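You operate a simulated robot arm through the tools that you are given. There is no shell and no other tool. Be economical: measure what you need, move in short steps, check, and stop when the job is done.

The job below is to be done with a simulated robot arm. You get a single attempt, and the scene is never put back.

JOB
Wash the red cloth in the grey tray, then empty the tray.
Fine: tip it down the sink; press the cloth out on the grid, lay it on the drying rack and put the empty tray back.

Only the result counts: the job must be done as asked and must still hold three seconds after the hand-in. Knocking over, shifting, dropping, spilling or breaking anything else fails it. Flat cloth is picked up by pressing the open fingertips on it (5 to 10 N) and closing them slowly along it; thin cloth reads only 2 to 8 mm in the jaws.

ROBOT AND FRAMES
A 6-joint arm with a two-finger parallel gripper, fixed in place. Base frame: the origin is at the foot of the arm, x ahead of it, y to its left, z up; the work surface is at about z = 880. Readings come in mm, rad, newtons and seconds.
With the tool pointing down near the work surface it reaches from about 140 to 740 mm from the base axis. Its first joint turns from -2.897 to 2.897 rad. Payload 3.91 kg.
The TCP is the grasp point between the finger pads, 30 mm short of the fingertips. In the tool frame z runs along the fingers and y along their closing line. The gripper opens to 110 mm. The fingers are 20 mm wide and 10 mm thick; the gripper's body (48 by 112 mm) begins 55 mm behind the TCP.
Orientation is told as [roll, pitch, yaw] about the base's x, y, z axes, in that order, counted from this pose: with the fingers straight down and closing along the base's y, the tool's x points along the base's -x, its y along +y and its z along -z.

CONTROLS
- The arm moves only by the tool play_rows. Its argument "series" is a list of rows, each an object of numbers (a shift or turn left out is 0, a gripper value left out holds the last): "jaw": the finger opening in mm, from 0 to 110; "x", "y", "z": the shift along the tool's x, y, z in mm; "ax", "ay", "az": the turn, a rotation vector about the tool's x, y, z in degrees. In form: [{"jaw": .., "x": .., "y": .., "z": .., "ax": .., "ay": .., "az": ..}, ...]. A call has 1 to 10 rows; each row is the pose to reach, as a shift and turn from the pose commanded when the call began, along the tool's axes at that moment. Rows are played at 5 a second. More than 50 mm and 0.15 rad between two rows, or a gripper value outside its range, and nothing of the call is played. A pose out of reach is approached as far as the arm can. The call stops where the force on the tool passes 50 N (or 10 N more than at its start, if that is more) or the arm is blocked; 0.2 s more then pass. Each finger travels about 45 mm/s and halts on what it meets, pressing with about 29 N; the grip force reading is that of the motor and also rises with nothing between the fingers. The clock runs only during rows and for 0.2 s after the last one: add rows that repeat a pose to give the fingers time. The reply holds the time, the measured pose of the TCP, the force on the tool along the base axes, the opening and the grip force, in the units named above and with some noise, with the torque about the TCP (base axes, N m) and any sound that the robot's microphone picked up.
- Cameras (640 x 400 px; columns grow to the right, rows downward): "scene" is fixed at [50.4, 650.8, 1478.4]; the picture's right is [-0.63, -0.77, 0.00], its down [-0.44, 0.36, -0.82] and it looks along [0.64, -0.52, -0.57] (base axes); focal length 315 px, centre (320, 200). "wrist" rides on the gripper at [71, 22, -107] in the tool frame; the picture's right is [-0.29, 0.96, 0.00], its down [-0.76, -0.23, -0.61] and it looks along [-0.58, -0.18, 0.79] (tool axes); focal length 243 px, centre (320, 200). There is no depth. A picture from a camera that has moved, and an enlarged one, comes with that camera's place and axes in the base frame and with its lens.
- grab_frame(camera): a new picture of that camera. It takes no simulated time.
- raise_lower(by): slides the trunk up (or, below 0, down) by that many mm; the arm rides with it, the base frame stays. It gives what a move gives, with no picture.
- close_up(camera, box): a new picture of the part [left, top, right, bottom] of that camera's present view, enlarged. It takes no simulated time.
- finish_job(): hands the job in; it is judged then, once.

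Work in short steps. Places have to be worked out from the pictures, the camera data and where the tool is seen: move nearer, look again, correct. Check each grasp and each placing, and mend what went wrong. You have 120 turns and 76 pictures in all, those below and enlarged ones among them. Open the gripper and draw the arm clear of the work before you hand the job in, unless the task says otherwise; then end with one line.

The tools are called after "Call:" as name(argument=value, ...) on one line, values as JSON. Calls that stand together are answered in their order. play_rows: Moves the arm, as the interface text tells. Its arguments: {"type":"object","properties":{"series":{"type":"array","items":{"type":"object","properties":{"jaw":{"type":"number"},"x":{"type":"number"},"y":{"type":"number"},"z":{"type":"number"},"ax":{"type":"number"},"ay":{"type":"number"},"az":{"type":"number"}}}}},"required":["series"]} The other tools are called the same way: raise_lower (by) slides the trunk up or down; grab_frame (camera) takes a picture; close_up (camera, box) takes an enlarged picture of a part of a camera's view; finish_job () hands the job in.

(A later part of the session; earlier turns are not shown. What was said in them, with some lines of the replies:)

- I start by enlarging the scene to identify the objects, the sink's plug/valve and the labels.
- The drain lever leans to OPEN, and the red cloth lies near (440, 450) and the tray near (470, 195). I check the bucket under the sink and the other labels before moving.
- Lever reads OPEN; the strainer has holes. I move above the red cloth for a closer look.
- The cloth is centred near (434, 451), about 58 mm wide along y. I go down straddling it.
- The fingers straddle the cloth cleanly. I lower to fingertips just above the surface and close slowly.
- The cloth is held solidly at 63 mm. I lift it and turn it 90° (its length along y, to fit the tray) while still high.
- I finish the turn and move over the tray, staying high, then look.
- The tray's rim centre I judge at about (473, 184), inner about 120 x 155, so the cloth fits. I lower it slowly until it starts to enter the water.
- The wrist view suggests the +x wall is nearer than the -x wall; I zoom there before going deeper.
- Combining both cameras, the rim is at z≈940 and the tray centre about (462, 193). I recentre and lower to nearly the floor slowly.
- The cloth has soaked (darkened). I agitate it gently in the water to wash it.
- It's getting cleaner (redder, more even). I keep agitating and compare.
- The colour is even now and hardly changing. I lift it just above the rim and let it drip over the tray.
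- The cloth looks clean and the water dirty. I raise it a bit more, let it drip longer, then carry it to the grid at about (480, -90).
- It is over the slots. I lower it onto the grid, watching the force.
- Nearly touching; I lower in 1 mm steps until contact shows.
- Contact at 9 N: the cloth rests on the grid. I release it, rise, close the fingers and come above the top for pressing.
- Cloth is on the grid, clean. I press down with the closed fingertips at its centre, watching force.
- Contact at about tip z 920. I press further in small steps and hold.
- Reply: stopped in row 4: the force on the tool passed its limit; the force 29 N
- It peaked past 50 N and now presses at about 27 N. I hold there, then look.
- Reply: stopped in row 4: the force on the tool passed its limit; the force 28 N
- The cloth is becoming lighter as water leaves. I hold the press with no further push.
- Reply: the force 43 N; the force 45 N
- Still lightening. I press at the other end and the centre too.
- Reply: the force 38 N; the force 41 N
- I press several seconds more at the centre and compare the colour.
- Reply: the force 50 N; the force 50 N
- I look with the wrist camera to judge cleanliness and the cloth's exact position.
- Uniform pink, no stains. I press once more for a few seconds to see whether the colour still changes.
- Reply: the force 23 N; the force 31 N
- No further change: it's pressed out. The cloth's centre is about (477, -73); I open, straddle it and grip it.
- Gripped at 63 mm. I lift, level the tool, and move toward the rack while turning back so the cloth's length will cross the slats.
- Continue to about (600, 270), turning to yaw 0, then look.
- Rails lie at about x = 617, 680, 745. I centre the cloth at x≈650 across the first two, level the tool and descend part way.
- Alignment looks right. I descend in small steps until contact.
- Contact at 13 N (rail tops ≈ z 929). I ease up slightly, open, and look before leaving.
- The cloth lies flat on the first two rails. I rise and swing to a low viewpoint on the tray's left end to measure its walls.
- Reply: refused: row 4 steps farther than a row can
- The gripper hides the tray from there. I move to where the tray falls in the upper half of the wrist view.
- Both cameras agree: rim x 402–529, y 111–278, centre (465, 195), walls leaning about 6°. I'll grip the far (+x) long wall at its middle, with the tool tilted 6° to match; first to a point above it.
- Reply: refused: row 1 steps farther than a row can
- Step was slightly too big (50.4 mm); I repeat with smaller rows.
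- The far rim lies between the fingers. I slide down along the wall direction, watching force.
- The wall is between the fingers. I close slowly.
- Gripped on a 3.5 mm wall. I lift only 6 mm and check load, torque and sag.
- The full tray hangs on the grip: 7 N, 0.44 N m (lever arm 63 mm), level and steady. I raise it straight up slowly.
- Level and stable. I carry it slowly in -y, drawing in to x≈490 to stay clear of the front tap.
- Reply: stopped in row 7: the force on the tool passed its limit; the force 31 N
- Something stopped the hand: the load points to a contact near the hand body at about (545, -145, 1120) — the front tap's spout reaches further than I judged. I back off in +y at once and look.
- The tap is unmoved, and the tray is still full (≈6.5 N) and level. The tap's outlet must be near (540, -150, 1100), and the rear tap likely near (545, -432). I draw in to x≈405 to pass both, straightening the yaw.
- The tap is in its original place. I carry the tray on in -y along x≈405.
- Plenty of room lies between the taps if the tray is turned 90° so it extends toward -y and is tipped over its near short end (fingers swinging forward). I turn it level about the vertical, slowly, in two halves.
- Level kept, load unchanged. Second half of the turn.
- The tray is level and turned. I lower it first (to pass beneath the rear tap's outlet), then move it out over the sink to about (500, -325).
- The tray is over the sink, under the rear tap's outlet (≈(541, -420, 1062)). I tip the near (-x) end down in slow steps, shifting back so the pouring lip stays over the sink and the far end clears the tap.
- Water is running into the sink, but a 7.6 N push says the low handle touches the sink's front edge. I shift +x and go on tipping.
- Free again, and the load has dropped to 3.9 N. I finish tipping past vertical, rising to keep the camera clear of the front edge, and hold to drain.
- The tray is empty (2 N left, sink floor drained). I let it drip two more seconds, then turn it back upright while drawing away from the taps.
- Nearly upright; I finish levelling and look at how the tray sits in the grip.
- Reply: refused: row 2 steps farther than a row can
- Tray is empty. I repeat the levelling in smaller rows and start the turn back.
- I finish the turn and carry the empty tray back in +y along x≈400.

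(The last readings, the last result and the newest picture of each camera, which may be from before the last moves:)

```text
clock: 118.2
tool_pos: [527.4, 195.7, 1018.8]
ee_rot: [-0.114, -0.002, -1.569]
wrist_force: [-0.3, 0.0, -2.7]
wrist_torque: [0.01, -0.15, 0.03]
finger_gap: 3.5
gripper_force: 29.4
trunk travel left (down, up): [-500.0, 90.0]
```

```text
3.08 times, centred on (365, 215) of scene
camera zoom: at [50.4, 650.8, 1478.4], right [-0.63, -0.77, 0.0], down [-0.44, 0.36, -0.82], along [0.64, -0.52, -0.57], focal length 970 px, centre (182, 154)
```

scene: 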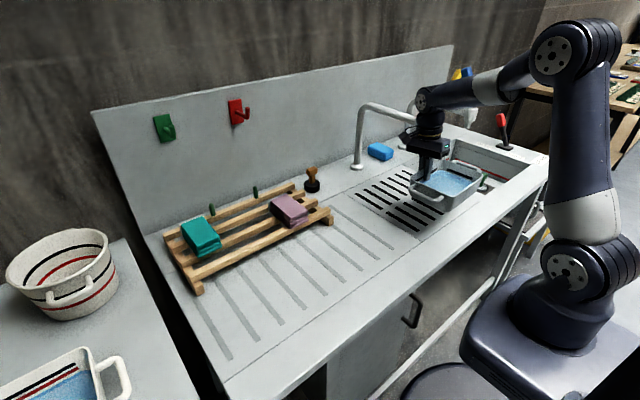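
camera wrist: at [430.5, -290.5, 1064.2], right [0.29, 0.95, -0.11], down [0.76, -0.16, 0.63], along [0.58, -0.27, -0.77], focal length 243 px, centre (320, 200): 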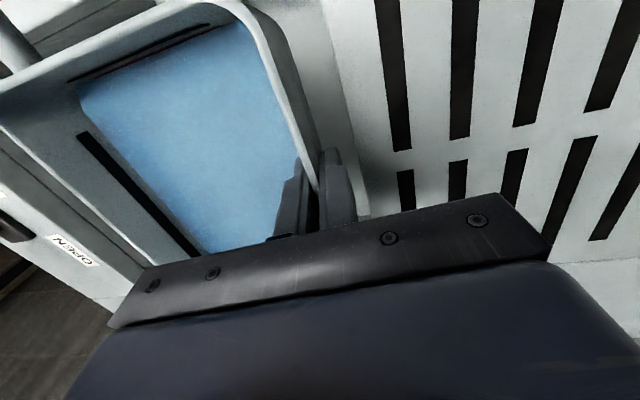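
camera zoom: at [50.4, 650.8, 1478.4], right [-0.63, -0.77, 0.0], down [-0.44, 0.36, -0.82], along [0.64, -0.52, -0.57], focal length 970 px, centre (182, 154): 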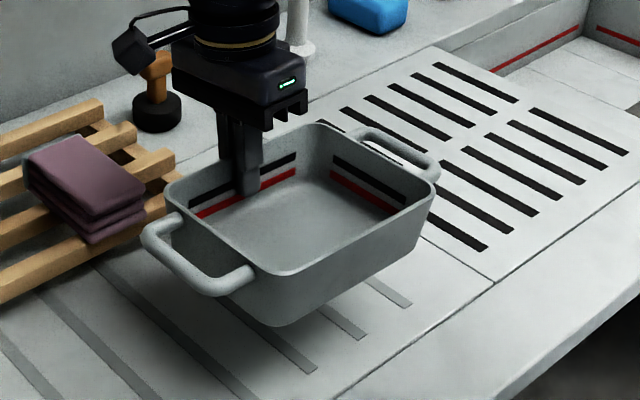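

The tray has rotated about 6–7° in the grip (its +y end is low). I correct that with the tool and lower to about 20 mm above the surface, then check.

Call:
play_rows(series=[{"ay": 3.2, "az": -0.37, "ax": -0.3}, {"ay": 6.46, "az": -0.74, "ax": -0.5}, {"y": 2, "z": 20, "ay": 6.46, "az": -0.74, "ax": -0.5}, {"y": 4, "z": 45, "ay": 6.46, "az": -0.74, "ax": -0.5}, {"y": 6, "z": 62, "ay": 6.46, "az": -0.74, "ax": -0.5}, {"y": 7, "z": 68, "ay": 6.46, "az": -0.74, "ax": -0.5}])

Call:
close_up(camera="scene", box=[280, 170, 450, 290])

```text
clock: 119.6
tool_pos: [526.2, 196.8, 951.3]
ee_rot: [-0.106, 0.112, -1.569]
wrist_force: [-0.6, -0.6, -3.1]
wrist_torque: [-0.01, -0.16, 0.02]
finger_gap: 3.6
gripper_force: 29.2
trunk travel left (down, up): [-500.0, 90.0]
```

```text
3.33 times, centred on (365, 230) of scene
camera zoom: at [50.4, 650.8, 1478.4], right [-0.63, -0.77, 0.0], down [-0.44, 0.36, -0.82], along [0.64, -0.52, -0.57], focal length 1051 px, centre (170, 100)
```

zoom: 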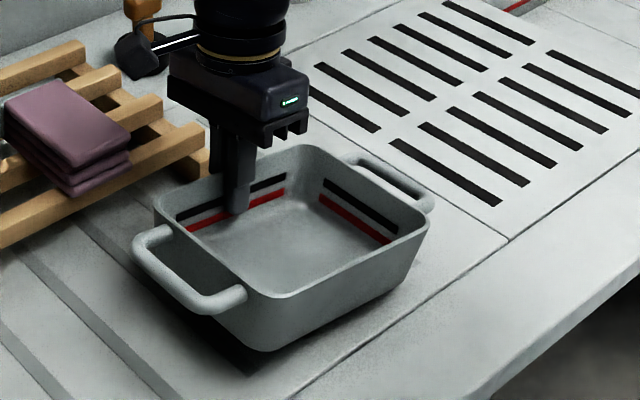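

Comparing handle positions with the earlier full-tray picture, the tray wasn't rotated after all; now its -y end is low. I undo that turn and check again.

Call:
play_rows(series=[{"ay": -3.2, "az": 0.37}, {"ay": -6.46, "az": 0.74}, {"ay": -6.46, "az": 0.74}])

Call:
close_up(camera="scene", box=[290, 170, 450, 290])

```text
clock: 120.4
tool_pos: [526.0, 196.4, 950.5]
ee_rot: [-0.105, -0.001, -1.57]
wrist_force: [0.5, -0.2, -2.7]
wrist_torque: [-0.01, -0.12, 0.02]
finger_gap: 3.7
gripper_force: 29.1
trunk travel left (down, up): [-500.0, 90.0]
```

```text
3.33 times, centred on (370, 230) of scene
camera zoom: at [50.4, 650.8, 1478.4], right [-0.63, -0.77, 0.0], down [-0.44, 0.36, -0.82], along [0.64, -0.52, -0.57], focal length 1051 px, centre (153, 100)
```

zoom: 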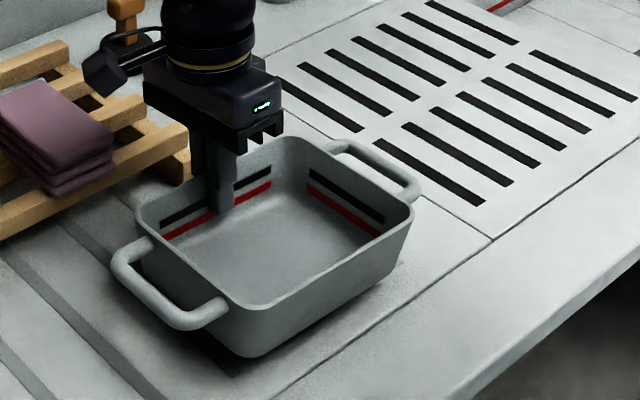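

Roughly level now. I lower in small steps until the tray's weight comes off the grip.

Call:
play_rows(series=[{"y": 1, "z": 8}, {"y": 1.5, "z": 12}, {"y": 1.7, "z": 15}, {"y": 1.9, "z": 17}])

```text
clock: 121.4
tool_pos: [526.2, 195.7, 935.8]
ee_rot: [-0.102, 0.0, -1.571]
wrist_force: [0.1, 1.2, 8.9]
wrist_torque: [-0.88, -0.1, -0.04]
finger_gap: 3.8
gripper_force: 29.3
trunk travel left (down, up): [-500.0, 90.0]
```

Only the -y end touches (torque -0.88). I ease up slightly and rotate to raise that end by about 2.5°, then lower again.

Call:
play_rows(series=[{"z": -2}, {"z": -2, "ay": -1.3, "az": 0.15}, {"z": -2, "ay": -2.5, "az": 0.3}, {"z": 0, "ay": -2.5, "az": 0.3}])

```text
clock: 122.4
tool_pos: [527.4, 196.3, 932.9]
ee_rot: [-0.105, -0.045, -1.571]
wrist_force: [0.5, 0.0, -1.8]
wrist_torque: [-0.03, -0.17, 0.0]
finger_gap: 3.9
gripper_force: 29.4
trunk travel left (down, up): [-500.0, 90.0]
```

Call:
play_rows(series=[{"z": 1}, {"z": 2}, {"z": 3}])

```text
clock: 123.2
tool_pos: [526.2, 195.4, 932.6]
ee_rot: [-0.103, -0.043, -1.572]
wrist_force: [1.2, -0.2, 17.8]
wrist_torque: [0.45, -0.04, 0.01]
finger_gap: 4.0
gripper_force: 29.1
trunk travel left (down, up): [-500.0, 90.0]
```

The bottom now rests nearly flat. I ease off and open the fingers, then check.

Call:
play_rows(series=[{"z": -1.5}, {"z": -1.5, "jaw": 8}, {"z": -1.5, "jaw": 18}, {"z": -1.5, "jaw": 30}, {"z": -1.5, "jaw": 40}, {"z": -1.5, "jaw": 40}])

Call:
play_rows(series=[{"z": -20}, {"z": -50}, {"z": -90}, {"z": -130}, {"z": -170}, {"z": -200}])

Call:
close_up(camera="scene", box=[290, 170, 450, 290])

```text
clock: 124.6
tool_pos: [527.5, 195.4, 931.4]
ee_rot: [-0.105, -0.044, -1.572]
wrist_force: [0.0, 0.1, 0.7]
wrist_torque: [-0.01, -0.02, -0.03]
finger_gap: 40.0
gripper_force: 0.1
trunk travel left (down, up): [-500.0, 90.0]
```

```text
clock: 126.0
tool_pos: [548.0, 206.1, 1131.9]
ee_rot: [-0.105, -0.044, -1.572]
wrist_force: [0.0, 0.4, -0.3]
wrist_torque: [0.01, 0.01, -0.02]
finger_gap: 40.0
gripper_force: 0.1
trunk travel left (down, up): [-500.0, 90.0]
```

```text
3.33 times, centred on (370, 230) of scene
camera zoom: at [50.4, 650.8, 1478.4], right [-0.63, -0.77, 0.0], down [-0.44, 0.36, -0.82], along [0.64, -0.52, -0.57], focal length 1051 px, centre (153, 100)
```

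zoom: 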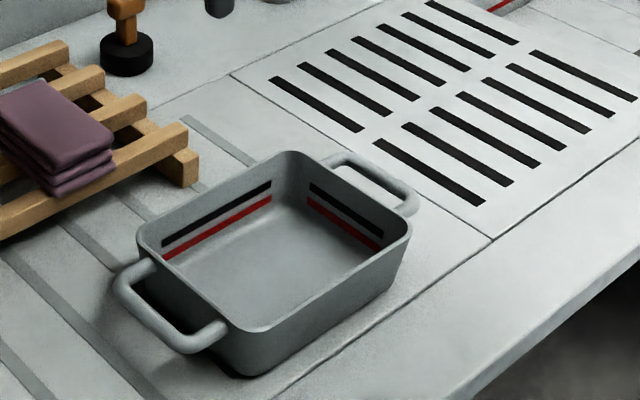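

The empty tray stands where it was, within a couple of mm. I withdraw the arm upward and back, and take a final overview.

Call:
play_rows(series=[{"z": -40, "y": -15}, {"z": -80, "y": -40}, {"z": -110, "y": -70, "x": -20}, {"z": -120, "y": -100, "x": -50}, {"z": -125, "y": -130, "x": -85}, {"z": -125, "y": -150, "x": -120}, {"z": -125, "y": -150, "x": -140}])

Call:
grab_frame(camera="scene")

Call:
close_up(camera="scene", box=[370, 90, 560, 220])

```text
clock: 127.6
tool_pos: [412.6, 69.5, 1276.4]
ee_rot: [-0.103, -0.044, -1.57]
wrist_force: [0.6, 0.1, 0.9]
wrist_torque: [0.01, 0.0, 0.04]
finger_gap: 40.1
gripper_force: 0.1
trunk travel left (down, up): [-500.0, 90.0]
```

```text
3 pictures are left
```

scene: 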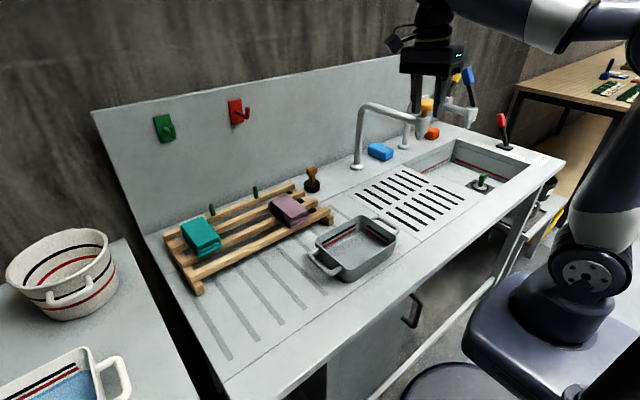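

```text
3.08 times, centred on (465, 155) of scene
camera zoom: at [50.4, 650.8, 1478.4], right [-0.63, -0.77, 0.0], down [-0.44, 0.36, -0.82], along [0.64, -0.52, -0.57], focal length 970 px, centre (-126, 338)
```

zoom: 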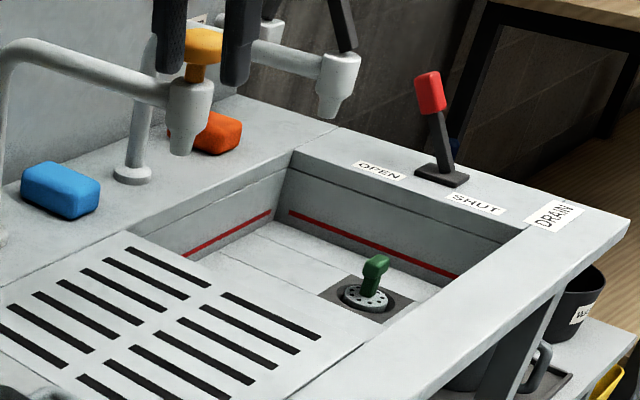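

All in place: the cloth is washed, pressed and on the rack, the sink has drained, the tray is empty and back, and nothing else has moved. I hand the job in.

Call:
finish_job()

```text
The job is handed in.
```

I washed the red cloth in the grey tray, pressed it out on the grid and laid it on the drying rack. I tipped the tray's water down the sink, where it drained, and put the empty tray back within about 2 mm of its original place. While carrying the full tray, the gripper bumped the front tap and later the tray's handle touched the sink's front edge, but the pictures show no tap moved and no water spilled.
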